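You operate a simulated robot arm through the tools that you are given. There is no shell and no other tool. Be economical: measure what you need, move in short steps, check, and stop when the job is done.

You run a simulated two-armed robot. Do the job below in one go: nothing can be reset, and whatever is moved stays where it is left.

JOB
Berth the red ship at berth 1 and lower crane 3's boom over it.
Fine: slide the ship in to the pier and drop both its latches over the bollards before the red handwheel brings the boom down; its containers stay aboard; leave the other controls.

It is judged by the outcome, as a careful person would: the job done as asked, and still so three seconds after it is handed in. It fails if anything else is knocked over, pushed out of place, dropped, spilled or broken.

ROBOT AND FRAMES
Two 7-joint arms with fingered hands on one trunk, on a base that drives. Base frame: it is fixed to the floor where the robot stands at the start and does not move with it; the origin is under the middle of the robot, x ahead of it, y to its left, z up; the surface under the hand at the start is at about z = 0.76. Readings come in m, rad, newtons and seconds.
The left shoulder is at the start at [0.033, 0.124, 1.274], the right one opposite. With the tool pointing down near the work surface each hand reaches from about 0.1 to 0.76 m from the robot's upright axis, wherever it stands, measured 20 degrees to its own side. Places, roughly: blue lever of crane five [-1.4, -0.7, 0.8]; blue slider of crane three [0.4, -0.7, 0.8]; boom of crane three [0.7, -0.3, 1.2]; green lever of crane three [0.4, -0.7, 0.8]; orange handwheel of crane five [-1.4, -0.7, 0.8]; orange lever of crane three [0.4, -0.6, 0.8]; red handwheel of crane three [0.4, -0.9, 0.8]; red lever of crane five [-1.4, -0.6, 0.8]; water at berth 1 [0.6, -0.3, 0.8]; white slider of crane five [-1.4, -0.7, 0.8]; yellow bow latch of the red ship [0.5, -0.5, 0.8]; yellow stern latch of the red ship [0.5, 0, 0.8]. Payload 3.6 kg a hand.
The tool frame of a hand sits at the grasp point between the pads (the TCP): z along the fingers, y along the line on which they close. The tips reach 0.034 m beyond it. The gripper opens to 0.116 m. The gripper's body begins 0.04 m behind the TCP. The gripper is a hand of 5 fingers: y runs from the thumb to the fingers, the wrist lies at [-0.016, -0.16, -0.164] in the tool frame, and closing takes about 1.5 s.
Orientation is that of the tool frame in the base frame, as a unit quaternion [w, x, y, z]. With the fingers straight down and the wrist toward the robot, the tool's x, y and z point along [0, 1, 0], [1, 0, 0] and [0, 0, -1] of the base frame.

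CONTROLS
- The arms move only by the tool move_arm. It takes "left_targets", "right_targets" or both (then of equal length, played together; a hand with none holds still); each is a list of rows, each a list of 7 numbers: the closure, from 0 (fully open) to 1 (shut), then the shift along the tool's x, y, z in units of 300 mm (1.0 is 300 mm), then the turn, a rotation vector about the tool's x, y, z in units of 45 degrees (1.0 is 45 degrees). In form: [[fingers, tx, ty, tz, rx, ry, rz], ...]. A call has 1 to 20 rows; each row is the pose to reach, as a shift and turn from the pose commanded when the call began, along the tool's axes at that moment. A call with a number of a shift or a turn outside -1 to 1 is refused whole. Rows are played at 5 a second. More than 0.05 m and 0.15 rad between two rows, or a gripper value outside its range, and nothing of the call is played. A pose out of reach is approached as far as the arm can. The call stops where the force on the tool passes 40 N (or 10 N more than at its start, if that is more) or the arm is blocked; 0.2 s more then pass. Each finger travels about 0.153 m/s and halts on what it meets, pressing with about 33 N; the grip force reading is that of the motor and also rises with nothing between the fingers. The clock runs only during rows and for 0.2 s after the last one: add rows that repeat a pose to give the fingers time. The reply holds the time, the measured pose of the TCP, the force on the tool along the base axes, the opening and the grip force, in the units named above and with some noise, with the torque about the TCP (base axes, N m) and any sound that the robot's microphone picked up, and new pictures: "views" is both (left out), scene, wrist or none (wrist: the cameras of the hands that moved).
- Cameras (640 x 400 px; columns grow to the right, rows downward): "scene" is now at [0.1051, -0.0347, 1.4453]; the picture's right is [-0.41, -0.91, -0.00], its down [-0.57, 0.26, -0.78] and it looks along [0.71, -0.32, -0.62] (base axes); focal length 261 px, centre (320, 200). "left" rides on the left gripper at [-0.069, -0.134, -0.11] in its tool frame; the picture's right is [-0.77, -0.19, 0.61], its down [0.59, -0.58, 0.56] and it looks along [0.25, 0.80, 0.55] (tool axes); focal length 256 px, centre (320, 200). "right" rides on the right gripper at [0.069, -0.134, -0.11] in its tool frame; the picture's right is [-0.77, 0.19, -0.61], its down [-0.59, -0.58, 0.57] and it looks along [-0.25, 0.80, 0.55] (tool axes); focal length 256 px, centre (320, 200). There is no depth. A picture from a camera that has moved, and an enlarged one, comes with that camera's place and axes in the base frame and with its lens.
- lift_body(by): slides the trunk up (or, below 0, down) by that many m; the arms and the scene camera ride with it, the base frame stays. It gives what a move gives, with no picture.
- steer(legs): drives the robot by 1 to 6 legs, each [ahead, turn to the left] in m and rad, along the robot's own axes; the way and the turn of a leg run together, so that a leg with both is an arc; at most 1.5 m and 3.142 rad a leg. The arms and the cameras ride along, it lands a little off, and it stops where it bumps. It gives what a move gives, and a new picture of the scene camera.
- grasp_type(shape, hand): the hand has 5 fingers and takes this shape, open, in about a second: jaw (thumb against the fingers, like two jaws); tri (thumb and two fingers); tip (a fingertip pinch); poke (one finger out to press); point (the index stretched); flat (the hand flat); cup (the hand cupped); fist (a fist). The gripper value then closes the fingers along that shape, each until it touches; the sizes above hold for jaw. It gives what a move gives, with no picture.
- pan_tilt(pan, tilt): turns the head with the scene camera to pan (to the left, within 1.501 rad either way) and tilt (down, from -0.506 to 1.204), counted from straight ahead of the robot. It gives what a move gives, and a new picture of the scene camera.
- zoom(camera, box): a new picture of the part [left, top, right, bottom] of that camera's present view, enlarged. The clock stands still meanwhile.
- hand_in(): hands the job in; it is judged then, once.

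Work in short steps. Places have to be worked out from the pictures, the camera data and where the tool is seen: move nearer, look again, correct. Check each grasp and each placing, and mend what went wrong. You have 120 turns and 260 pictures in all, those below and enlarged ones among them. Open the grippers and draw the arms clear of the work before you hand the job in, unless the task says otherwise; then end with one line.

The tools are called as a command line: name --argument value ..., lists and objects as JSON in quotes. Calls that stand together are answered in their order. move_arm: Moves the arms, as the interface text tells. Its arguments: {"type":"object","properties":{"left_targets":{"type":"array","items":{"type":"array","items":{"type":"number"}}},"right_targets":{"type":"array","items":{"type":"array","items":{"type":"number"}}},"views":{"type":"string","enum":["both","scene","wrist","none"]}},"required":[]} The other tools are called the same way: lift_body (by) slides the trunk up or down; grasp_type (shape, hand) gives the hand a shape; steer (legs) drives the base; pan_tilt (pan, tilt) turns the head that bears the scene camera; zoom (camera, box) takes an enlarged picture of a part of a camera's view; hand_in () hands the job in.

At the start:

```text
time: 0.0
left_tcp_pos: [0.3823, 0.0107, 1.0576]
left_tcp_rot: [-0.081, 0.678, 0.722, 0.111]
left_contact_force: [-0.3, 0.1, 0.3]
left_moment: [0.02, 0.02, -0.03]
left_finger_gap: 0.116
left_grip_force: 0.0
left_shape: jaw
right_tcp_pos: [0.3516, -0.4302, 1.1091]
right_tcp_rot: [0.001, 0.707, 0.707, -0.001]
right_contact_force: [0.3, -0.4, 0.0]
right_moment: [-0.01, 0.03, 0.01]
right_finger_gap: 0.1159
right_grip_force: 0.0
right_shape: jaw
trunk travel left (down, up): [-0.468, 0.295]
robot x, y, heading: [-0.0001, -0.0013, -0.004]
head pan, tilt: [-0.428, 0.67]
```

scene: 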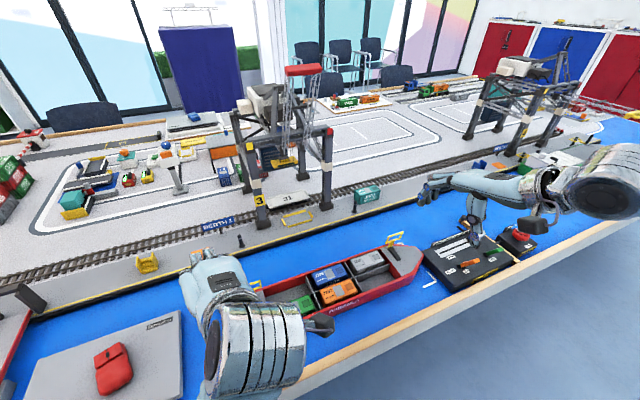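
right: 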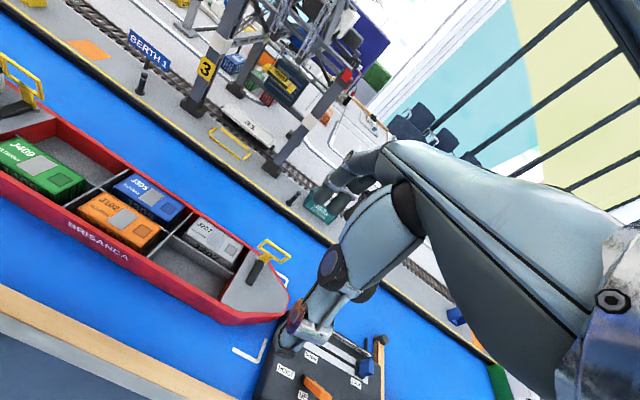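
left: 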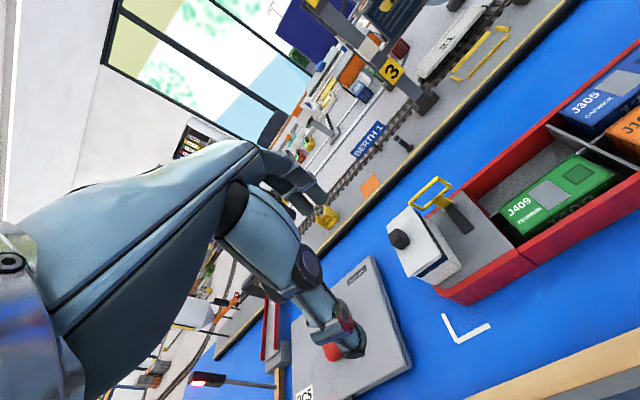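

I see the red ship on blue water between robot and pier, with yellow latches at both ends. I'll enlarge views to locate the latches, bollards and the handwheel.

zoom --camera "scene" --box '[220, 180, 440, 320]'

zoom --camera "right" --box '[0, 0, 320, 400]'

zoom --camera "left" --box '[320, 0, 640, 400]'

zoom --camera "scene" --box '[400, 180, 580, 300]'

```text
2.86 times, centred on (330, 250) of scene
camera zoom: at [0.1051, -0.0347, 1.4453], right [-0.41, -0.91, 0.0], down [-0.57, 0.26, -0.78], along [0.71, -0.32, -0.62], focal length 746 px, centre (291, 57)
```

zoom: 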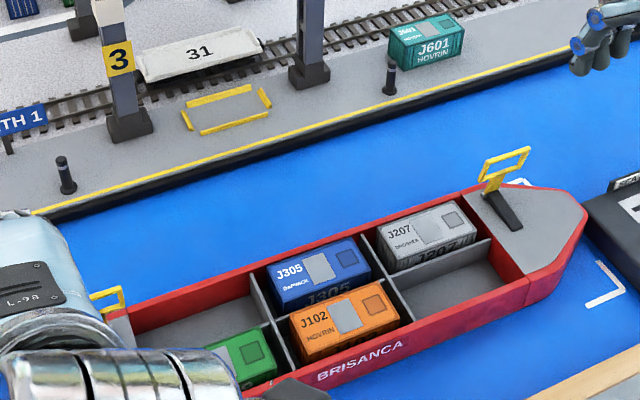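

```text
1.00 times, centred on (160, 200) of right (not enlarged: the box is as wide or as high as the picture)
camera zoom: at [0.2171, -0.3622, 1.2191], right [0.19, -0.77, 0.61], down [-0.58, -0.59, -0.57], along [0.8, -0.25, -0.55], focal length 256 px, centre (480, 200)
```

zoom: 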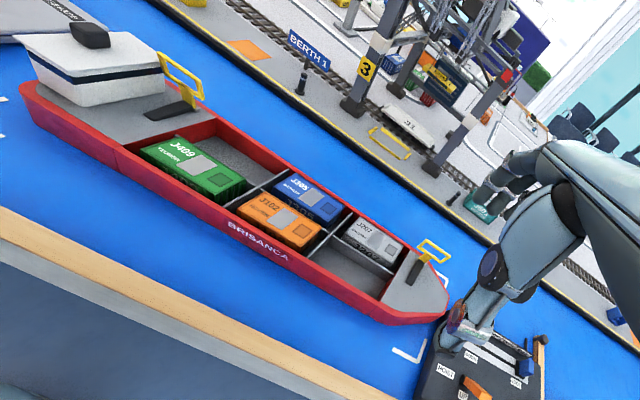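

```text
1.00 times, centred on (480, 200) of left (not enlarged: the box is as wide or as high as the picture)
camera zoom: at [0.2495, -0.0918, 1.1383], right [-0.12, -0.58, -0.8], down [-0.59, 0.69, -0.42], along [0.8, 0.43, -0.43], focal length 256 px, centre (160, 200)
```

zoom: 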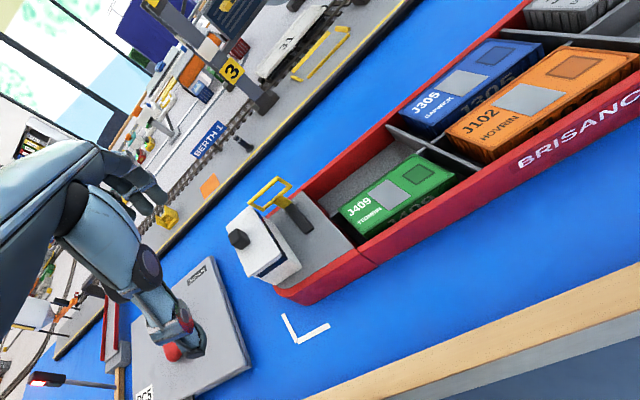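

```text
3.33 times, centred on (490, 240) of scene
camera zoom: at [0.1051, -0.0347, 1.4453], right [-0.41, -0.91, 0.0], down [-0.57, 0.26, -0.78], along [0.71, -0.32, -0.62], focal length 870 px, centre (-247, 67)
```

zoom: 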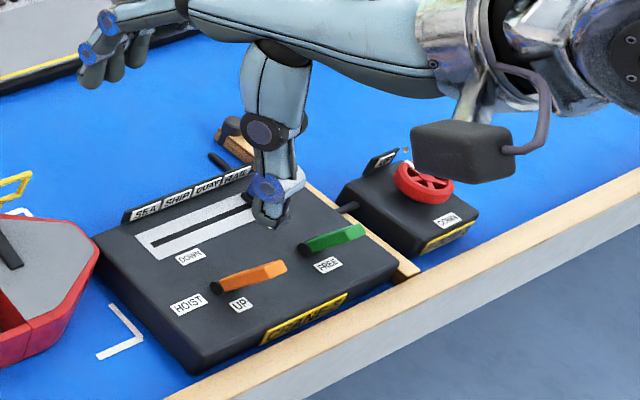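

The bollards come out near (0.735, -0.04) and (0.735, -0.46), and the latches near y = -0.045 and -0.465. The hull's near side is at about x = 0.40, so the ship only has to slide about 0.17 m along +x. I'll shut both hands and bring them above the near side of the hull, fingers down.

move_arm --left_targets '[[0.3, -0.1, -0.044, 0.037, 0.018, -0.115, 0.026], [0.6, -0.2, -0.087, 0.073, 0.036, -0.23, 0.053], [1, -0.304, -0.131, 0.11, 0.054, -0.346, 0.079], [1, -0.304, -0.131, 0.11, 0.054, -0.346, 0.079]]' --right_targets '[[0.3, 0.03, 0, 0.12, 0, 0, 0], [0.6, 0.06, 0, 0.24, 0, 0, 0], [1, 0.1, 0, 0.363, 0, 0, 0], [1, 0.1, 0, 0.363, 0, 0, 0]]'

pan_tilt --pan -0.45 --tilt 0.95

```text
time: 0.6
left_tcp_pos: [0.4054, -0.0326, 1.0762]
left_tcp_rot: [0.011, 0.702, 0.697, 0.145]
left_contact_force: [0.0, -0.4, -0.4]
left_moment: [0.02, -0.03, -0.01]
left_finger_gap: 0.0468
left_grip_force: 0.1
left_shape: jaw
right_tcp_pos: [0.3506, -0.4153, 1.0445]
right_tcp_rot: [-0.001, 0.707, 0.707, 0.0]
right_contact_force: [-0.3, -0.4, 0.9]
right_moment: [-0.05, -0.03, -0.01]
right_finger_gap: 0.0468
right_grip_force: 0.0
right_shape: jaw
trunk travel left (down, up): [-0.468, 0.295]
robot x, y, heading: [0.0039, 0.0021, 0.002]
head pan, tilt: [-0.428, 0.67]
stopped in row 2 (left hand): the arm was blocked; the commanded pose is now the measured one
camera scene: at [0.1052, -0.0345, 1.4453], right [-0.42, -0.91, 0.0], down [-0.57, 0.26, -0.78], along [0.71, -0.33, -0.62], focal length 261 px, centre (320, 200)
camera right: at [0.2168, -0.3467, 1.1557], right [0.19, -0.77, 0.61], down [-0.58, -0.59, -0.57], along [0.8, -0.25, -0.55], focal length 256 px, centre (320, 200)
camera left: at [0.2505, -0.1166, 1.1399], right [-0.04, -0.64, -0.77], down [-0.45, 0.7, -0.56], along [0.89, 0.32, -0.31], focal length 256 px, centre (320, 200)
```

scene: 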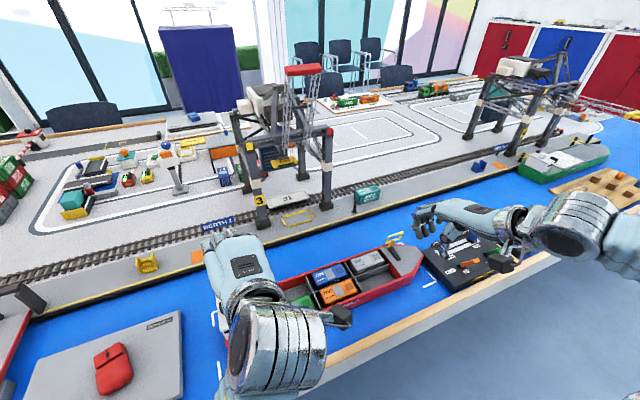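
right: 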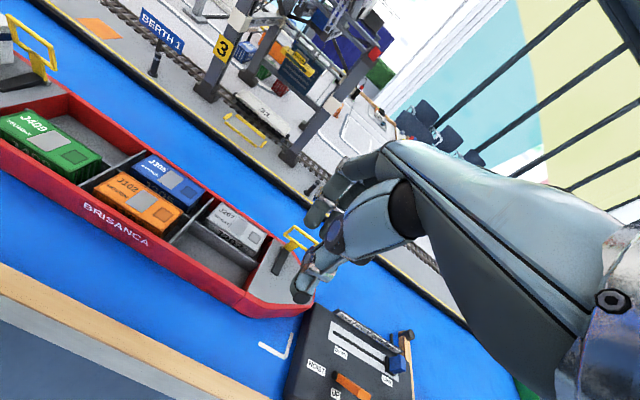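
left: 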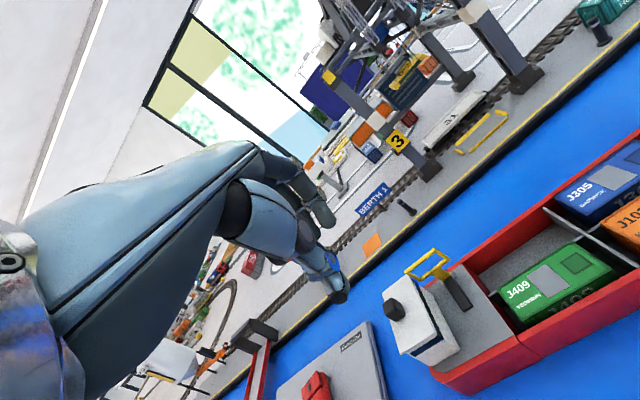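

```text
time: 1.4
left_tcp_pos: [0.4048, -0.0327, 1.0755]
left_tcp_rot: [0.011, 0.702, 0.697, 0.145]
left_contact_force: [1.0, 0.8, 0.9]
left_moment: [0.0, -0.02, 0.0]
left_finger_gap: 0.0466
left_grip_force: 0.0
left_shape: jaw
right_tcp_pos: [0.3502, -0.4154, 1.0435]
right_tcp_rot: [-0.001, 0.707, 0.707, 0.001]
right_contact_force: [0.2, 0.1, 0.6]
right_moment: [-0.02, 0.04, 0.01]
right_finger_gap: 0.0465
right_grip_force: 0.1
right_shape: jaw
trunk travel left (down, up): [-0.468, 0.295]
robot x, y, heading: [0.0017, -0.0002, 0.001]
head pan, tilt: [-0.45, 0.949]
camera scene: at [0.0923, -0.0308, 1.4231], right [-0.44, -0.9, 0.0], down [-0.73, 0.35, -0.58], along [0.52, -0.25, -0.81], focal length 261 px, centre (320, 200)
```

scene: 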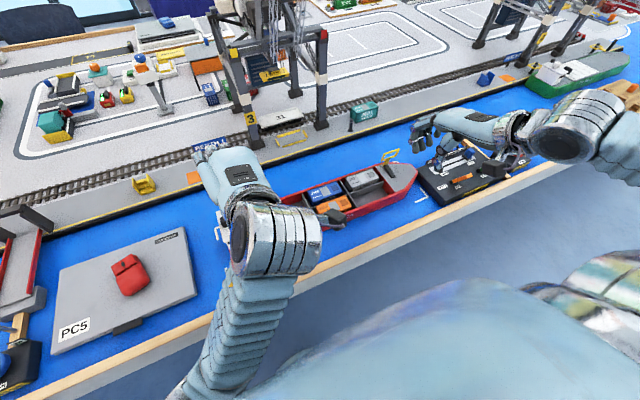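

The left arm got blocked because that pose reaches across the body. I'll shift the robot about 0.23 m to its right (turn, reverse, turn back, forward) so the ship is centred in front of it.

steer --legs '[[0, 0.5], [-0.48, 0], [0, -0.5], [0.4, 0]]'

```text
time: 9.2
left_tcp_pos: [0.3765, -0.2629, 1.0757]
left_tcp_rot: [0.01, 0.702, 0.698, 0.145]
left_contact_force: [0.0, 1.2, -0.4]
left_moment: [-0.02, 0.0, -0.01]
left_finger_gap: 0.0469
left_grip_force: 0.0
left_shape: jaw
right_tcp_pos: [0.3255, -0.6464, 1.0453]
right_tcp_rot: [0.0, 0.707, 0.708, 0.0]
right_contact_force: [0.6, 0.1, -0.5]
right_moment: [0.0, 0.0, -0.02]
right_finger_gap: 0.0467
right_grip_force: 0.0
right_shape: jaw
trunk travel left (down, up): [-0.468, 0.295]
robot x, y, heading: [-0.0237, -0.2325, 0.007]
head pan, tilt: [-0.45, 0.949]
camera scene: at [0.0657, -0.2626, 1.423], right [-0.43, -0.9, 0.0], down [-0.73, 0.35, -0.58], along [0.52, -0.25, -0.81], focal length 261 px, centre (320, 200)
```

scene: 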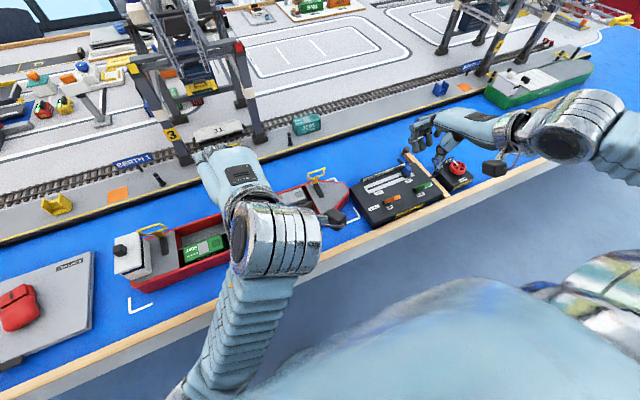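

The robot is now centred at y = -0.23. I'll bring both hands above the near hull side at y = -0.07 and -0.40.

move_arm --left_targets '[[0.6, 0.098, -0.027, 0.058, 0.047, -0.04, -0.001], [0.7, 0.195, -0.054, 0.115, 0.093, -0.081, -0.002], [0.8, 0.293, -0.081, 0.173, 0.14, -0.122, -0.003], [0.9, 0.391, -0.107, 0.23, 0.187, -0.162, -0.005], [1, 0.488, -0.134, 0.288, 0.233, -0.203, -0.006], [1, 0.586, -0.161, 0.345, 0.28, -0.243, -0.007], [1, 0.586, -0.161, 0.345, 0.28, -0.243, -0.007]]' --right_targets '[[0.6, 0.137, 0.014, 0.025, 0, 0, 0], [0.7, 0.273, 0.028, 0.05, 0, 0, 0], [0.8, 0.41, 0.042, 0.075, 0, 0, 0], [0.9, 0.547, 0.055, 0.1, 0, 0, 0], [1, 0.683, 0.069, 0.125, 0, 0, 0], [1, 0.82, 0.083, 0.15, 0, 0, 0], [1, 0.82, 0.083, 0.15, 0, 0, 0]]'

```text
time: 10.1
left_tcp_pos: [0.4195, -0.1581, 1.1195]
left_tcp_rot: [0.023, 0.721, 0.633, 0.28]
left_contact_force: [-0.9, -0.1, -1.2]
left_moment: [0.02, 0.02, 0.04]
left_finger_gap: 0.0118
left_grip_force: 0.1
left_shape: jaw
left hand out of reach, approached as far as the arm can: row 3, 4
right_tcp_pos: [0.3332, -0.5527, 1.0288]
right_tcp_rot: [0.0, 0.706, 0.708, 0.001]
right_contact_force: [0.1, -0.6, -0.5]
right_moment: [0.02, -0.01, -0.01]
right_finger_gap: 0.0116
right_grip_force: 0.0
right_shape: jaw
right hand out of reach, approached as far as the arm can: row 3, 4
trunk travel left (down, up): [-0.468, 0.295]
robot x, y, heading: [-0.0258, -0.2348, 0.001]
head pan, tilt: [-0.45, 0.949]
stopped in row 4 (left hand): the arm was blocked; the commanded pose is now the measured one
camera scene: at [0.0652, -0.2627, 1.4231], right [-0.43, -0.9, 0.0], down [-0.73, 0.35, -0.58], along [0.52, -0.25, -0.81], focal length 261 px, centre (320, 200)
camera right: at [0.2002, -0.4849, 1.1394], right [0.19, -0.77, 0.61], down [-0.58, -0.59, -0.57], along [0.8, -0.24, -0.55], focal length 256 px, centre (320, 200)
camera left: at [0.248, -0.2295, 1.1345], right [0.06, -0.48, -0.88], down [-0.25, 0.84, -0.48], along [0.97, 0.25, -0.07], focal length 256 px, centre (320, 200)
```

scene: 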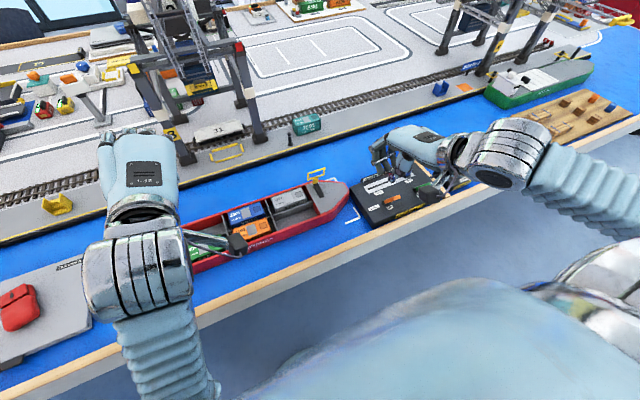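
right: 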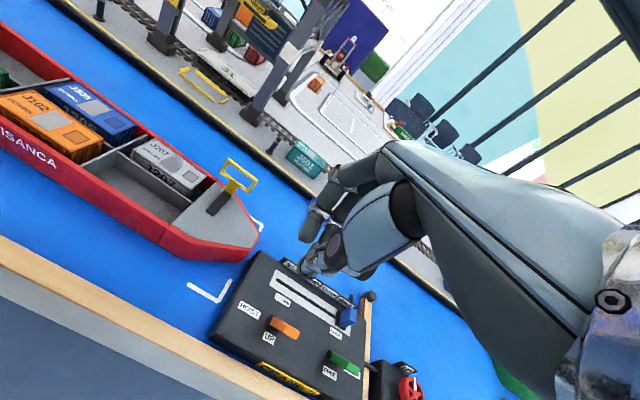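
left: 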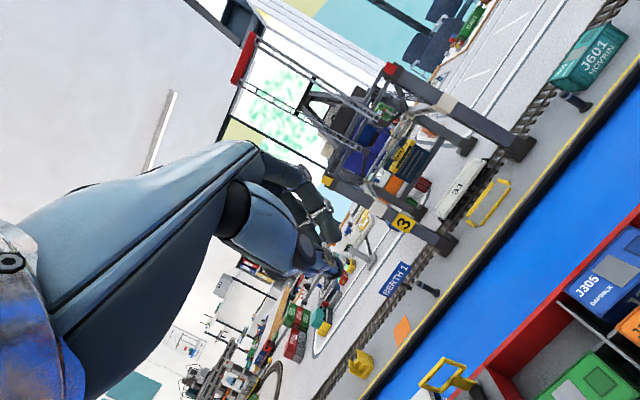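

The left wrist is drifting against a joint limit near the body, so I'll bring the left hand outward to y ≈ 0.1 while righting it.

move_arm --left_targets '[[1, 0.118, -0.043, 0.079, 0, 0, 0], [1, 0.236, -0.086, 0.157, 0, 0, 0], [1, 0.355, -0.13, 0.236, 0.093, -0.079, -0.027], [1, 0.473, -0.173, 0.315, 0.186, -0.158, -0.054], [1, 0.591, -0.216, 0.393, 0.279, -0.237, -0.081], [1, 0.709, -0.259, 0.472, 0.372, -0.315, -0.108], [1, 0.709, -0.259, 0.472, 0.465, -0.394, -0.135], [1, 0.709, -0.259, 0.472, 0.557, -0.473, -0.162]]' --views "scene"

```text
time: 10.5
left_tcp_pos: [0.4425, -0.1025, 1.1315]
left_tcp_rot: [-0.05, 0.712, 0.564, 0.415]
left_contact_force: [0.5, -0.7, 0.3]
left_moment: [0.02, 0.0, 0.0]
left_finger_gap: 0.0
left_grip_force: 0.2
left_shape: jaw
left hand out of reach, approached as far as the arm can: row 1
right_tcp_pos: [0.3346, -0.5522, 1.0285]
right_tcp_rot: [0.0, 0.706, 0.708, 0.0]
right_contact_force: [-0.4, 0.1, 0.9]
right_moment: [-0.02, 0.0, -0.01]
right_finger_gap: 0.0117
right_grip_force: 0.0
right_shape: jaw
trunk travel left (down, up): [-0.468, 0.295]
robot x, y, heading: [-0.0273, -0.2337, -0.003]
head pan, tilt: [-0.45, 0.949]
stopped in row 1 (left hand): the arm was blocked; the commanded pose is now the measured one
camera scene: at [0.0649, -0.2619, 1.4231], right [-0.43, -0.9, 0.0], down [-0.73, 0.35, -0.58], along [0.52, -0.25, -0.81], focal length 261 px, centre (320, 200)
```

scene: 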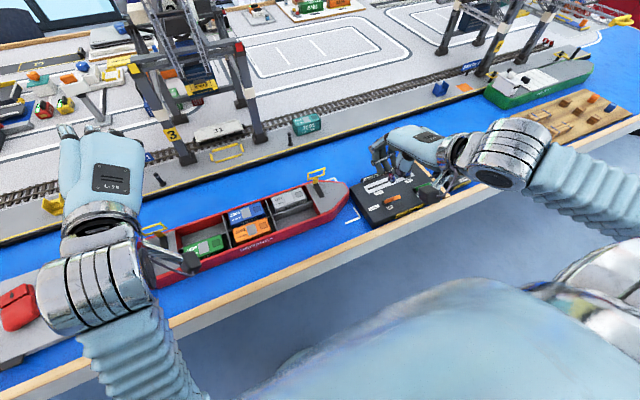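

The hands are too near the shoulders at this height (the arm is folded up). I'll raise the trunk 0.1 m so the arms extend on the way down.

lift_body --by 0.12

```text
time: 12.0
left_tcp_pos: [0.4418, -0.1025, 1.2511]
left_tcp_rot: [-0.05, 0.712, 0.564, 0.414]
left_contact_force: [-0.5, -0.7, -0.1]
left_moment: [0.01, -0.03, 0.02]
left_finger_gap: 0.0003
left_grip_force: 0.1
left_shape: jaw
right_tcp_pos: [0.334, -0.5527, 1.1479]
right_tcp_rot: [0.0, 0.707, 0.708, 0.0]
right_contact_force: [0.6, -0.2, -0.1]
right_moment: [-0.02, 0.0, 0.0]
right_finger_gap: 0.0114
right_grip_force: 0.1
right_shape: jaw
trunk travel left (down, up): [-0.588, 0.175]
robot x, y, heading: [-0.0264, -0.2303, -0.002]
head pan, tilt: [-0.45, 0.949]
```

Now lower the left hand while righting it to fingers-down.

move_arm --left_targets '[[1, -0.05, -0.07, 0.1, 0, 0, 0], [1, -0.1, -0.14, 0.19, 0, 0, 0], [1, -0.15, -0.21, 0.28, 0.085, -0.108, -0.035], [1, -0.2, -0.28, 0.37, 0.17, -0.216, -0.07], [1, -0.25, -0.35, 0.46, 0.255, -0.324, -0.104], [1, -0.3, -0.42, 0.56, 0.34, -0.432, -0.138], [1, -0.337, -0.482, 0.65, 0.425, -0.54, -0.173], [1, -0.337, -0.482, 0.65, 0.51, -0.65, -0.207], [1, -0.337, -0.482, 0.65, 0.595, -0.757, -0.242], [1, -0.337, -0.482, 0.65, 0.677, -0.864, -0.276]]' --views "none"

```text
time: 14.2
left_tcp_pos: [0.4226, -0.0235, 1.0014]
left_tcp_rot: [0.001, 0.707, 0.707, 0.0]
left_contact_force: [-0.7, 0.4, 0.0]
left_moment: [-0.01, 0.04, -0.01]
left_finger_gap: 0.0025
left_grip_force: 0.1
left_shape: jaw
right_tcp_pos: [0.3351, -0.5532, 1.1484]
right_tcp_rot: [-0.001, 0.707, 0.708, 0.0]
right_contact_force: [0.4, 0.7, 0.2]
right_moment: [-0.01, 0.04, 0.0]
right_finger_gap: 0.0116
right_grip_force: 0.1
right_shape: jaw
trunk travel left (down, up): [-0.588, 0.175]
robot x, y, heading: [-0.0302, -0.2343, 0.007]
head pan, tilt: [-0.45, 0.949]
```

Left hand is now upright. Bring both hands to z = 0.93 just behind the near hull side.

move_arm --left_targets '[[1, -0.02, -0.04, 0.04, 0, 0, 0], [1, -0.04, -0.08, 0.08, 0, 0, 0], [1, -0.06, -0.12, 0.12, 0, 0, 0], [1, -0.08, -0.16, 0.16, 0, 0, 0], [1, -0.1, -0.2, 0.2, 0, 0, 0], [1, -0.122, -0.242, 0.233, 0, 0, 0], [1, -0.122, -0.242, 0.233, 0, 0, 0]]' --right_targets '[[1, 0.03, 0.01, 0.15, 0, 0, 0], [1, 0.1, 0.02, 0.29, 0, 0, 0], [1, 0.19, 0.03, 0.42, 0, 0, 0], [1, 0.29, 0.04, 0.54, 0, 0, 0], [1, 0.39, 0.05, 0.64, 0, 0, 0], [1, 0.477, 0.05, 0.727, 0, 0, 0], [1, 0.477, 0.05, 0.727, 0, 0, 0]]'

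pan_tilt --pan 0 --tilt 0.95

```text
time: 15.8
left_tcp_pos: [0.3484, -0.0595, 0.9315]
left_tcp_rot: [0.0, 0.707, 0.708, 0.0]
left_contact_force: [0.0, -0.5, 0.1]
left_moment: [-0.02, -0.02, -0.02]
left_finger_gap: 0.0
left_grip_force: 0.2
left_shape: jaw
right_tcp_pos: [0.3491, -0.4091, 0.9322]
right_tcp_rot: [0.0, 0.707, 0.708, 0.001]
right_contact_force: [-0.4, -0.2, 0.0]
right_moment: [-0.01, 0.01, 0.0]
right_finger_gap: 0.0026
right_grip_force: 0.2
right_shape: jaw
trunk travel left (down, up): [-0.588, 0.175]
robot x, y, heading: [-0.0284, -0.2306, 0.008]
head pan, tilt: [-0.45, 0.949]
camera scene: at [0.0517, -0.2625, 1.5437], right [-0.43, -0.9, 0.0], down [-0.73, 0.35, -0.58], along [0.52, -0.25, -0.81], focal length 261 px, centre (320, 200)
camera right: at [0.2144, -0.341, 1.042], right [0.19, -0.77, 0.61], down [-0.58, -0.59, -0.57], along [0.8, -0.24, -0.55], focal length 256 px, centre (320, 200)
camera left: at [0.215, -0.1287, 1.0408], right [-0.19, -0.77, -0.61], down [-0.58, 0.59, -0.57], along [0.8, 0.25, -0.55], focal length 256 px, centre (320, 200)
```

scene: 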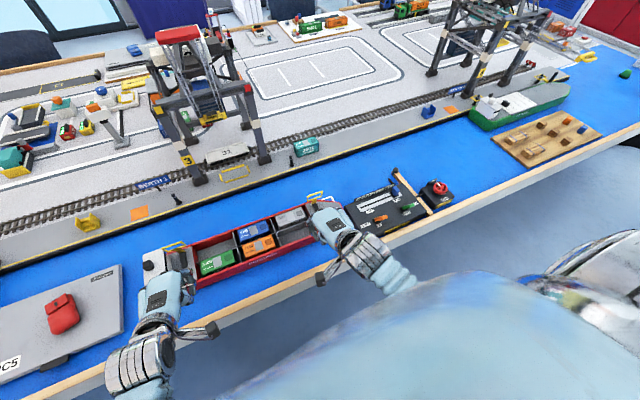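
right: 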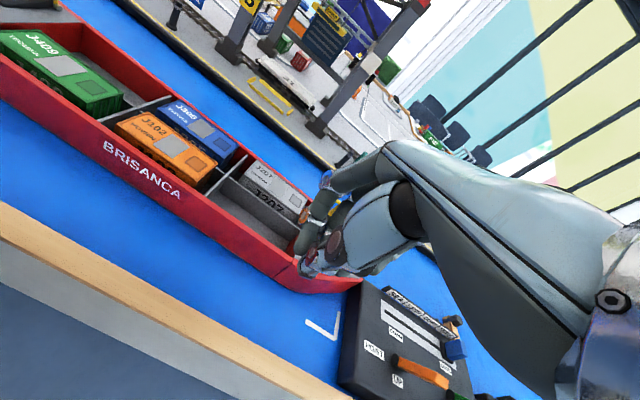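
left: 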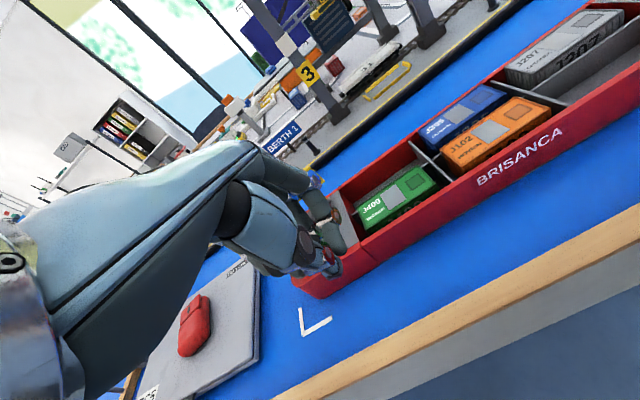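

```text
time: 16.7
left_tcp_pos: [0.3498, -0.06, 0.9311]
left_tcp_rot: [0.001, 0.707, 0.707, 0.001]
left_contact_force: [0.3, -0.6, 0.0]
left_moment: [-0.01, 0.02, -0.02]
left_finger_gap: 0.0001
left_grip_force: 0.1
left_shape: jaw
right_tcp_pos: [0.3475, -0.4096, 0.9326]
right_tcp_rot: [0.0, 0.706, 0.708, 0.0]
right_contact_force: [0.4, 0.2, -0.3]
right_moment: [-0.02, 0.02, 0.04]
right_finger_gap: 0.0025
right_grip_force: 0.0
right_shape: jaw
trunk travel left (down, up): [-0.588, 0.175]
robot x, y, heading: [-0.0263, -0.2297, 0.004]
head pan, tilt: [0.0, 0.949]
camera scene: at [0.0587, -0.2305, 1.5437], right [0.0, -1.0, 0.0], down [-0.81, 0.0, -0.58], along [0.58, 0.0, -0.81], focal length 261 px, centre (320, 200)
```

scene: 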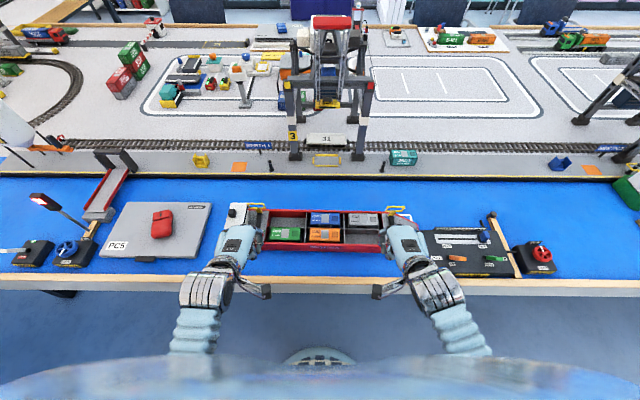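

A good symmetric view. Enlarge the area round the ship.

zoom --camera "scene" --box '[210, 140, 430, 290]'

```text
2.67 times, centred on (320, 215) of scene
camera zoom: at [0.0587, -0.2305, 1.5437], right [0.0, -1.0, 0.0], down [-0.81, 0.0, -0.58], along [0.58, 0.0, -0.81], focal length 696 px, centre (320, 160)
```

zoom: 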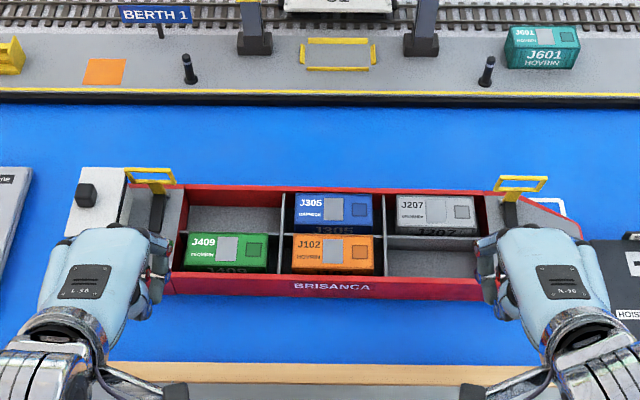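

Hull near side is at about x = 0.41 and the rim at 0.33. I'll lower both fists between them to z ≈ 0.81.

move_arm --left_targets '[[1, 0, 0.04, 0.1, 0, 0, 0], [1, 0, 0.06, 0.2, 0, 0, 0], [1, 0, 0.06, 0.3, 0, 0, 0], [1, 0, 0.06, 0.36, 0, 0, 0], [1, 0, 0.06, 0.4, 0, 0, 0]]' --right_targets '[[1, 0, 0.04, 0.1, 0, 0, 0], [1, 0, 0.07, 0.2, 0, 0, 0], [1, 0, 0.07, 0.3, 0, 0, 0], [1, 0, 0.07, 0.36, 0, 0, 0], [1, 0, 0.07, 0.4, 0, 0, 0]]'

```text
time: 17.9
left_tcp_pos: [0.3674, -0.059, 0.8122]
left_tcp_rot: [0.001, 0.708, 0.707, 0.001]
left_contact_force: [0.2, -1.0, -0.1]
left_moment: [-0.02, -0.04, 0.03]
left_finger_gap: 0.0025
left_grip_force: 0.2
left_shape: jaw
right_tcp_pos: [0.3696, -0.4093, 0.8117]
right_tcp_rot: [0.001, 0.707, 0.707, 0.002]
right_contact_force: [-8.2, -0.2, 12.2]
right_moment: [-0.1, -0.53, -0.07]
right_finger_gap: 0.0
right_grip_force: 0.1
right_shape: jaw
trunk travel left (down, up): [-0.588, 0.175]
robot x, y, heading: [-0.0237, -0.2344, 0.002]
head pan, tilt: [0.0, 0.949]
camera scene: at [0.0569, -0.2301, 1.5439], right [0.0, -1.0, 0.0], down [-0.81, 0.0, -0.58], along [0.58, 0.0, -0.81], focal length 261 px, centre (320, 200)
camera right: at [0.2347, -0.3409, 0.9222], right [0.19, -0.77, 0.61], down [-0.57, -0.59, -0.57], along [0.8, -0.25, -0.55], focal length 256 px, centre (320, 200)
camera left: at [0.2333, -0.128, 0.9218], right [-0.19, -0.77, -0.61], down [-0.57, 0.59, -0.57], along [0.8, 0.25, -0.55], focal length 256 px, centre (320, 200)
```

scene: 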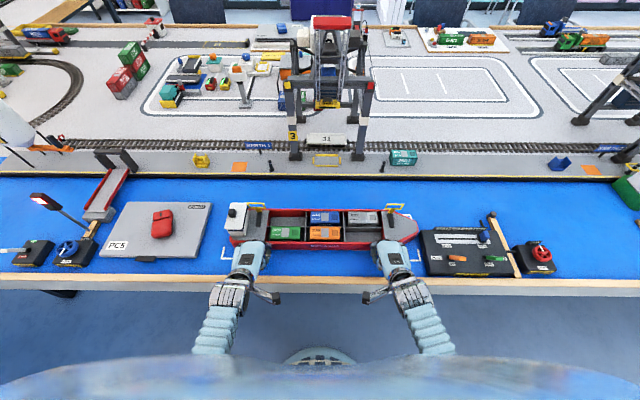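
right: 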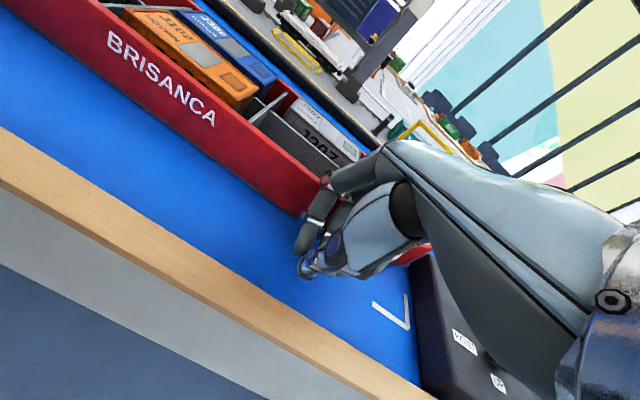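
left: 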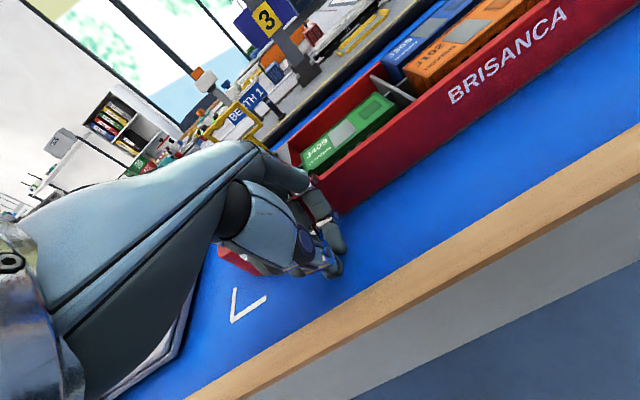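

The right hand touches the hull lightly (12 N up). I'll back it off 1 cm and zoom to see the contact.

move_arm --right_targets '[[1, 0, -0.02, -0.03, 0, 0, 0], [1, 0, -0.03, -0.03, 0, 0, 0]]' --views "none"

zoom --camera "right" --box '[220, 100, 440, 320]'

zoom --camera "left" --box '[200, 100, 420, 320]'

zoom --camera "scene" --box '[210, 140, 430, 290]'

```text
time: 18.5
left_tcp_pos: [0.3698, -0.0586, 0.8113]
left_tcp_rot: [0.001, 0.707, 0.707, 0.001]
left_contact_force: [1.2, -0.1, 0.7]
left_moment: [-0.02, -0.02, 0.0]
left_finger_gap: 0.0
left_grip_force: 0.0
left_shape: jaw
right_tcp_pos: [0.3616, -0.4089, 0.8196]
right_tcp_rot: [0.0, 0.706, 0.708, 0.0]
right_contact_force: [-0.2, -0.2, 0.0]
right_moment: [0.01, -0.01, 0.02]
right_finger_gap: 0.0028
right_grip_force: 0.1
right_shape: jaw
trunk travel left (down, up): [-0.588, 0.175]
robot x, y, heading: [-0.0244, -0.2316, 0.001]
head pan, tilt: [0.0, 0.949]
```

```text
1.82 times, centred on (330, 210) of right
camera zoom: at [0.2268, -0.341, 0.9304], right [0.19, -0.77, 0.61], down [-0.58, -0.59, -0.57], along [0.8, -0.24, -0.55], focal length 465 px, centre (302, 182)
```

zoom: 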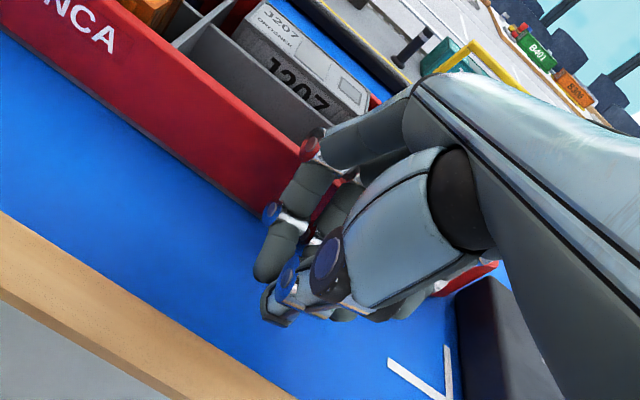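

```text
1.82 times, centred on (310, 210) of left
camera zoom: at [0.2343, -0.1279, 0.9214], right [-0.19, -0.77, -0.61], down [-0.58, 0.59, -0.57], along [0.8, 0.25, -0.55], focal length 465 px, centre (338, 182)
```

zoom: 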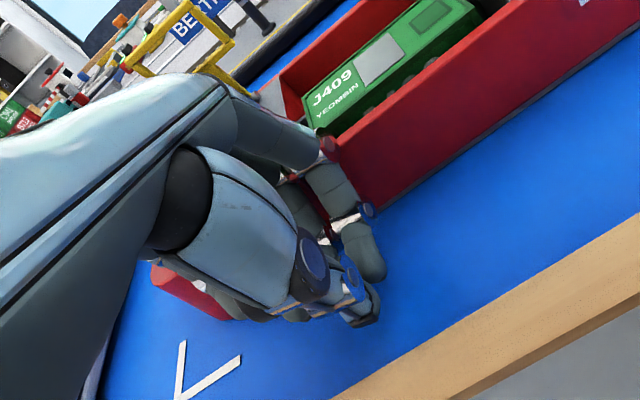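

```text
2.67 times, centred on (320, 215) of scene
camera zoom: at [0.059, -0.2303, 1.5437], right [0.0, -1.0, 0.0], down [-0.81, 0.0, -0.58], along [0.58, 0.0, -0.81], focal length 696 px, centre (320, 160)
```

zoom: 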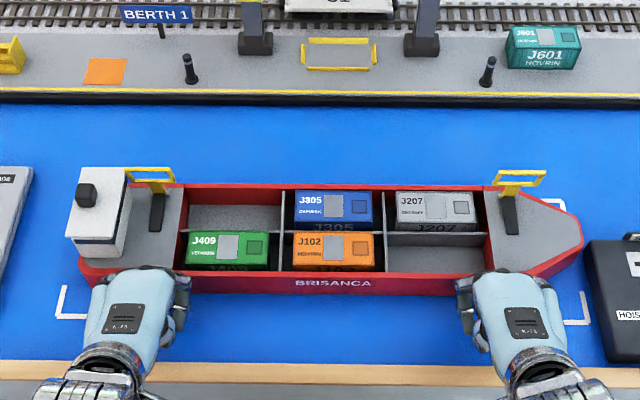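

The curved knuckles overhang the gunwale, which is not a clean push. I'll raise the hands, make fists and look at their shape.

move_arm --left_targets '[[1, 0, -0.06, 0, 0, 0, 0], [1, 0, -0.06, -0.15, 0, 0, 0], [1, 0, -0.06, -0.3, 0, 0, 0]]' --right_targets '[[1, 0, -0.04, 0, 0, 0, 0], [1, 0, -0.04, -0.14, 0, 0, 0], [1, 0, -0.04, -0.28, 0, 0, 0]]' --views "none"

grasp_type --shape "fist" --hand "left"

grasp_type --shape "fist" --hand "right"

zoom --camera "left" --box '[160, 100, 480, 300]'

zoom --camera "right" --box '[160, 100, 480, 300]'

zoom --camera "scene" --box '[210, 140, 430, 290]'

```text
time: 19.3
left_tcp_pos: [0.3498, -0.059, 0.9019]
left_tcp_rot: [0.001, 0.707, 0.707, 0.001]
left_contact_force: [0.4, -0.8, -0.1]
left_moment: [0.0, -0.04, 0.02]
left_finger_gap: 0.0002
left_grip_force: 0.0
left_shape: jaw
right_tcp_pos: [0.3478, -0.4087, 0.9036]
right_tcp_rot: [0.0, 0.706, 0.708, 0.0]
right_contact_force: [-0.8, -0.3, 0.4]
right_moment: [-0.03, 0.02, 0.02]
right_finger_gap: 0.0024
right_grip_force: 0.1
right_shape: jaw
trunk travel left (down, up): [-0.588, 0.175]
robot x, y, heading: [-0.023, -0.2332, -0.0]
head pan, tilt: [0.0, 0.949]
```

```text
time: 20.2
left_tcp_pos: [0.3508, -0.0595, 0.9012]
left_tcp_rot: [0.001, 0.707, 0.707, 0.001]
left_contact_force: [-0.1, -0.3, 0.3]
left_moment: [0.02, -0.01, -0.01]
left_finger_gap: 0.0003
left_grip_force: 0.1
left_shape: fist
right_tcp_pos: [0.3487, -0.4093, 0.9052]
right_tcp_rot: [0.001, 0.706, 0.708, 0.0]
right_contact_force: [-0.5, -0.2, 0.1]
right_moment: [0.01, -0.02, 0.0]
right_finger_gap: 0.0027
right_grip_force: 0.0
right_shape: jaw
trunk travel left (down, up): [-0.588, 0.175]
robot x, y, heading: [-0.0289, -0.2313, 0.002]
head pan, tilt: [0.0, 0.949]
```

```text
time: 21.1
left_tcp_pos: [0.3494, -0.059, 0.9006]
left_tcp_rot: [0.001, 0.707, 0.707, 0.001]
left_contact_force: [0.3, -0.5, 0.6]
left_moment: [0.01, -0.01, -0.01]
left_finger_gap: 0.0001
left_grip_force: 0.1
left_shape: fist
right_tcp_pos: [0.3483, -0.4087, 0.9037]
right_tcp_rot: [0.0, 0.706, 0.708, 0.0]
right_contact_force: [-0.4, 1.1, 1.4]
right_moment: [0.03, -0.01, -0.01]
right_finger_gap: 0.0
right_grip_force: 0.0
right_shape: fist
trunk travel left (down, up): [-0.588, 0.175]
robot x, y, heading: [-0.0311, -0.232, 0.003]
head pan, tilt: [0.0, 0.949]
```

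```text
2.00 times, centred on (320, 200) of left
camera zoom: at [0.2156, -0.1278, 1.0107], right [-0.19, -0.77, -0.61], down [-0.58, 0.59, -0.57], along [0.8, 0.25, -0.55], focal length 512 px, centre (320, 200)
```

zoom: 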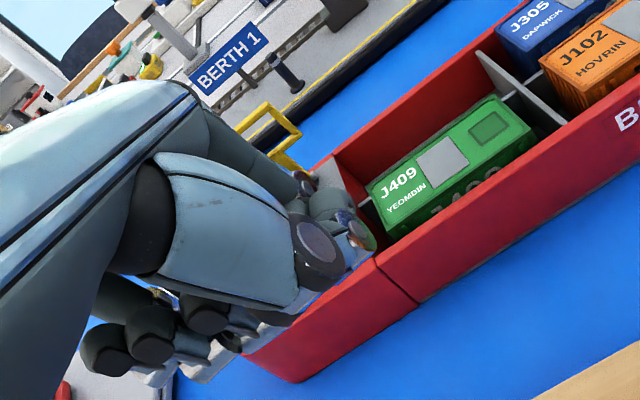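

```text
2.00 times, centred on (320, 200) of right
camera zoom: at [0.2142, -0.3406, 1.0147], right [0.19, -0.77, 0.61], down [-0.58, -0.59, -0.57], along [0.8, -0.25, -0.55], focal length 512 px, centre (320, 200)
```

zoom: 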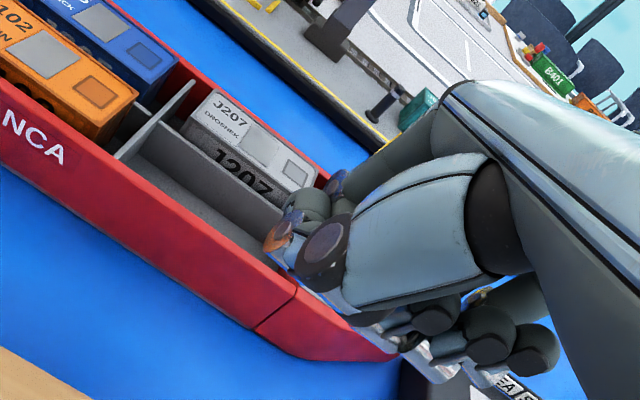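

```text
2.67 times, centred on (320, 215) of scene
camera zoom: at [0.0587, -0.2303, 1.5437], right [0.0, -1.0, 0.0], down [-0.81, 0.0, -0.58], along [0.58, 0.0, -0.81], focal length 696 px, centre (320, 160)
```

zoom: 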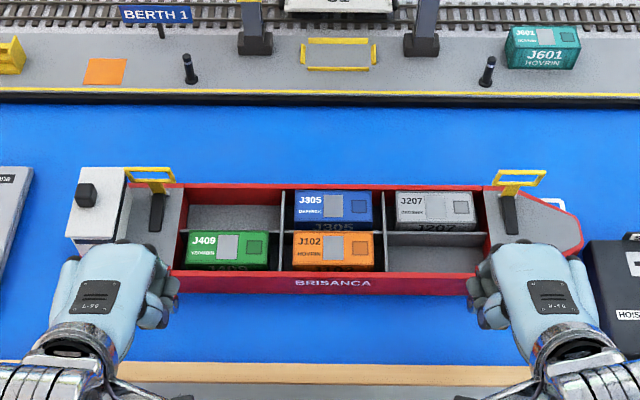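

The fists have blunt fronts near the TCP. I'll lower them to z ≈ 0.81 just behind the hull and look.

move_arm --left_targets '[[0, 0, 0.02, 0.1, 0, 0, 0], [0, 0, 0.04, 0.2, 0, 0, 0], [0, 0, 0.05, 0.3, 0, 0, 0]]' --right_targets '[[0, 0, 0.02, 0.1, 0, 0, 0], [0, 0, 0.04, 0.2, 0, 0, 0], [0, 0, 0.05, 0.31, 0, 0, 0]]'

zoom --camera "scene" --box '[210, 140, 430, 290]'

```text
time: 21.9
left_tcp_pos: [0.3647, -0.059, 0.8109]
left_tcp_rot: [0.001, 0.707, 0.708, 0.0]
left_contact_force: [-0.1, 0.8, 0.1]
left_moment: [0.03, 0.01, 0.0]
left_finger_gap: 0.0003
left_grip_force: 0.0
left_shape: fist
right_tcp_pos: [0.3655, -0.4087, 0.8103]
right_tcp_rot: [0.0, 0.707, 0.707, 0.0]
right_contact_force: [-0.1, 0.2, 0.5]
right_moment: [0.0, 0.01, 0.01]
right_finger_gap: 0.0
right_grip_force: 0.0
right_shape: fist
trunk travel left (down, up): [-0.588, 0.175]
robot x, y, heading: [-0.0268, -0.2269, -0.003]
head pan, tilt: [0.0, 0.949]
camera scene: at [0.0596, -0.2302, 1.5436], right [0.0, -1.0, 0.0], down [-0.81, 0.0, -0.58], along [0.58, 0.0, -0.81], focal length 261 px, centre (320, 200)
camera right: at [0.2305, -0.3406, 0.9209], right [0.19, -0.77, 0.61], down [-0.58, -0.59, -0.57], along [0.8, -0.25, -0.55], focal length 256 px, centre (320, 200)
camera left: at [0.2307, -0.1276, 0.921], right [-0.19, -0.77, -0.61], down [-0.58, 0.59, -0.57], along [0.8, 0.25, -0.55], focal length 256 px, centre (320, 200)
```

scene: 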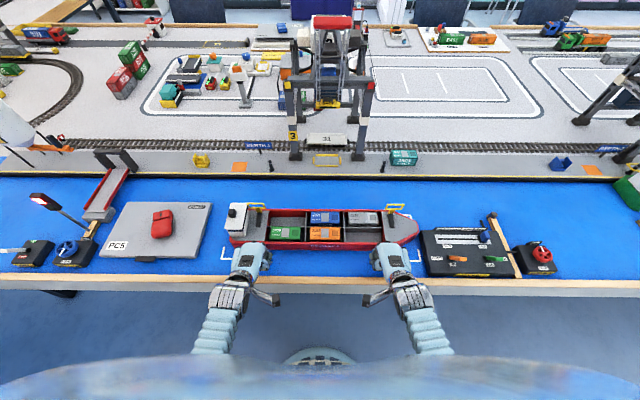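
right: 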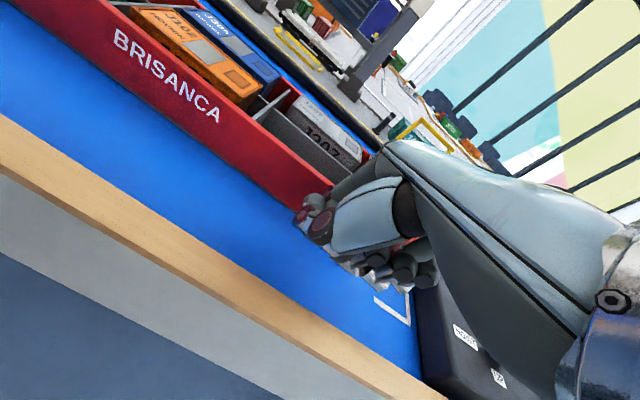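
left: 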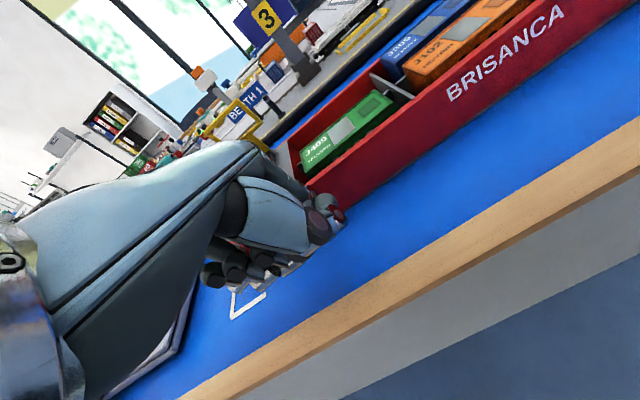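

```text
2.67 times, centred on (320, 215) of scene
camera zoom: at [0.0596, -0.2302, 1.5436], right [0.0, -1.0, 0.0], down [-0.81, 0.0, -0.58], along [0.58, 0.0, -0.81], focal length 696 px, centre (320, 160)
```

zoom: 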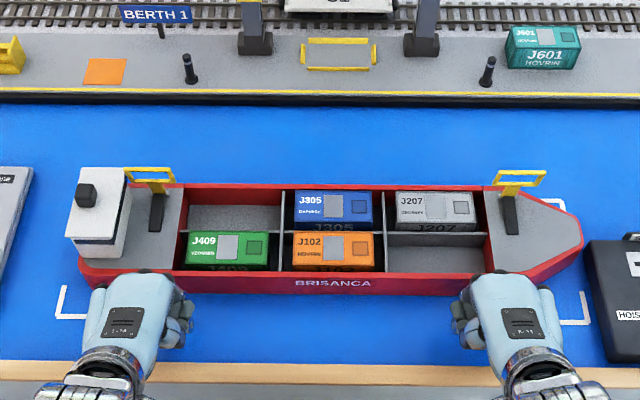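

Lower another 3 cm, then start the push slowly.

move_arm --left_targets '[[0, 0, 0, 0.05, 0, 0, 0], [0, 0, 0, 0.1, 0, 0, 0], [0, 0, 0, 0.1, 0, 0, 0]]' --right_targets '[[0, 0, 0, 0.05, 0, 0, 0], [0, 0, 0, 0.1, 0, 0, 0], [0, 0, 0, 0.1, 0, 0, 0]]' --views "wrist"

```text
time: 22.7
left_tcp_pos: [0.3636, -0.0597, 0.7802]
left_tcp_rot: [0.0, 0.707, 0.707, 0.001]
left_contact_force: [0.1, -0.6, 0.4]
left_moment: [0.0, -0.02, 0.02]
left_finger_gap: 0.0
left_grip_force: 0.0
left_shape: fist
right_tcp_pos: [0.3649, -0.4078, 0.7801]
right_tcp_rot: [0.0, 0.707, 0.708, 0.001]
right_contact_force: [-0.1, 0.2, -0.3]
right_moment: [0.0, -0.02, -0.03]
right_finger_gap: 0.0002
right_grip_force: 0.1
right_shape: fist
trunk travel left (down, up): [-0.588, 0.175]
robot x, y, heading: [-0.0279, -0.2365, 0.004]
head pan, tilt: [0.0, 0.949]
camera right: at [0.2298, -0.3407, 0.8918], right [0.19, -0.77, 0.61], down [-0.58, -0.59, -0.57], along [0.8, -0.25, -0.55], focal length 256 px, centre (320, 200)
camera left: at [0.2306, -0.1283, 0.8913], right [-0.19, -0.77, -0.61], down [-0.58, 0.59, -0.57], along [0.8, 0.25, -0.55], focal length 256 px, centre (320, 200)
```

right: 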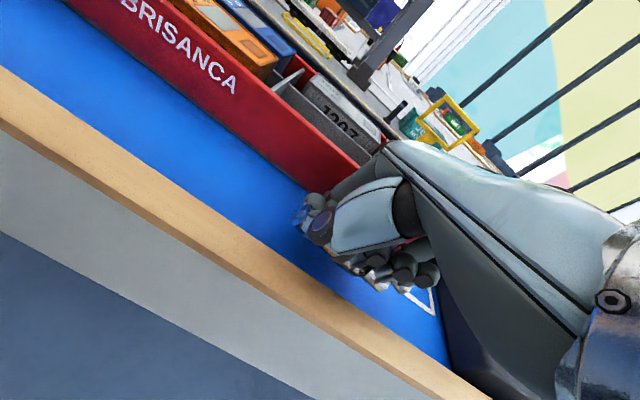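
left: 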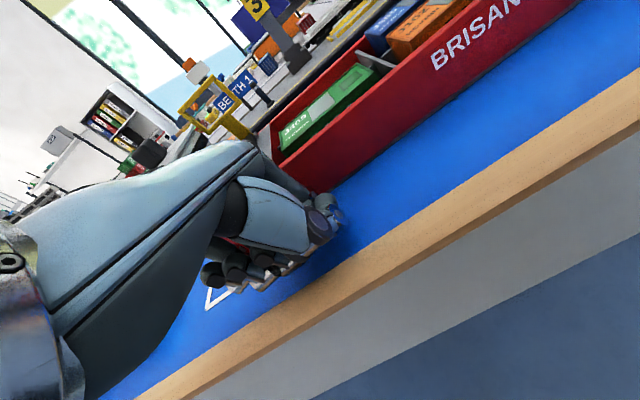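

The fists now sit below the gunwale. Push forward in small equal steps, 8 cm first.

move_arm --left_targets '[[0, 0, 0.05, 0, 0, 0, 0], [0, 0, 0.1, 0, 0, 0, 0], [0, 0, 0.14, 0, 0, 0, 0], [0, 0, 0.18, 0, 0, 0, 0], [0, 0, 0.22, 0, 0, 0, 0], [0, 0, 0.26, 0, 0, 0, 0]]' --right_targets '[[0, 0, 0.05, 0, 0, 0, 0], [0, 0, 0.1, 0, 0, 0, 0], [0, 0, 0.14, 0, 0, 0, 0], [0, 0, 0.18, 0, 0, 0, 0], [0, 0, 0.22, 0, 0, 0, 0], [0, 0, 0.26, 0, 0, 0, 0]]' --views "none"

zoom --camera "scene" --box '[210, 140, 430, 290]'

```text
time: 24.1
left_tcp_pos: [0.4435, -0.0588, 0.782]
left_tcp_rot: [0.001, 0.707, 0.708, 0.001]
left_contact_force: [-1.4, 0.2, -0.6]
left_moment: [-0.01, -0.02, -0.02]
left_finger_gap: 0.0
left_grip_force: 0.0
left_shape: fist
right_tcp_pos: [0.4426, -0.408, 0.7814]
right_tcp_rot: [0.0, 0.706, 0.708, 0.0]
right_contact_force: [-0.7, 0.1, -0.4]
right_moment: [0.0, -0.04, 0.01]
right_finger_gap: 0.0002
right_grip_force: 0.1
right_shape: fist
trunk travel left (down, up): [-0.588, 0.175]
robot x, y, heading: [-0.0277, -0.2289, -0.004]
head pan, tilt: [0.0, 0.949]
```

```text
2.67 times, centred on (320, 215) of scene
camera zoom: at [0.059, -0.2303, 1.5437], right [0.0, -1.0, 0.0], down [-0.81, 0.0, -0.58], along [0.58, 0.0, -0.81], focal length 696 px, centre (320, 160)
```

zoom: 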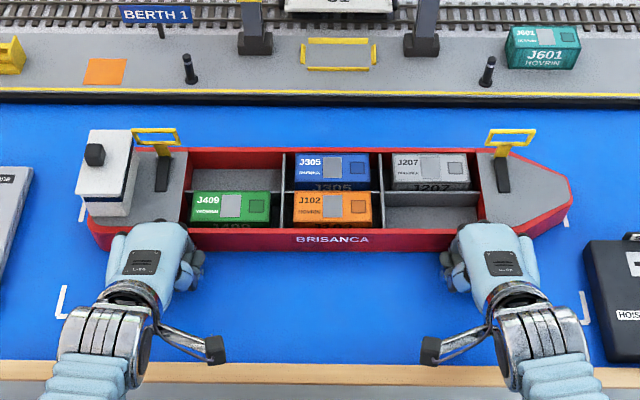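

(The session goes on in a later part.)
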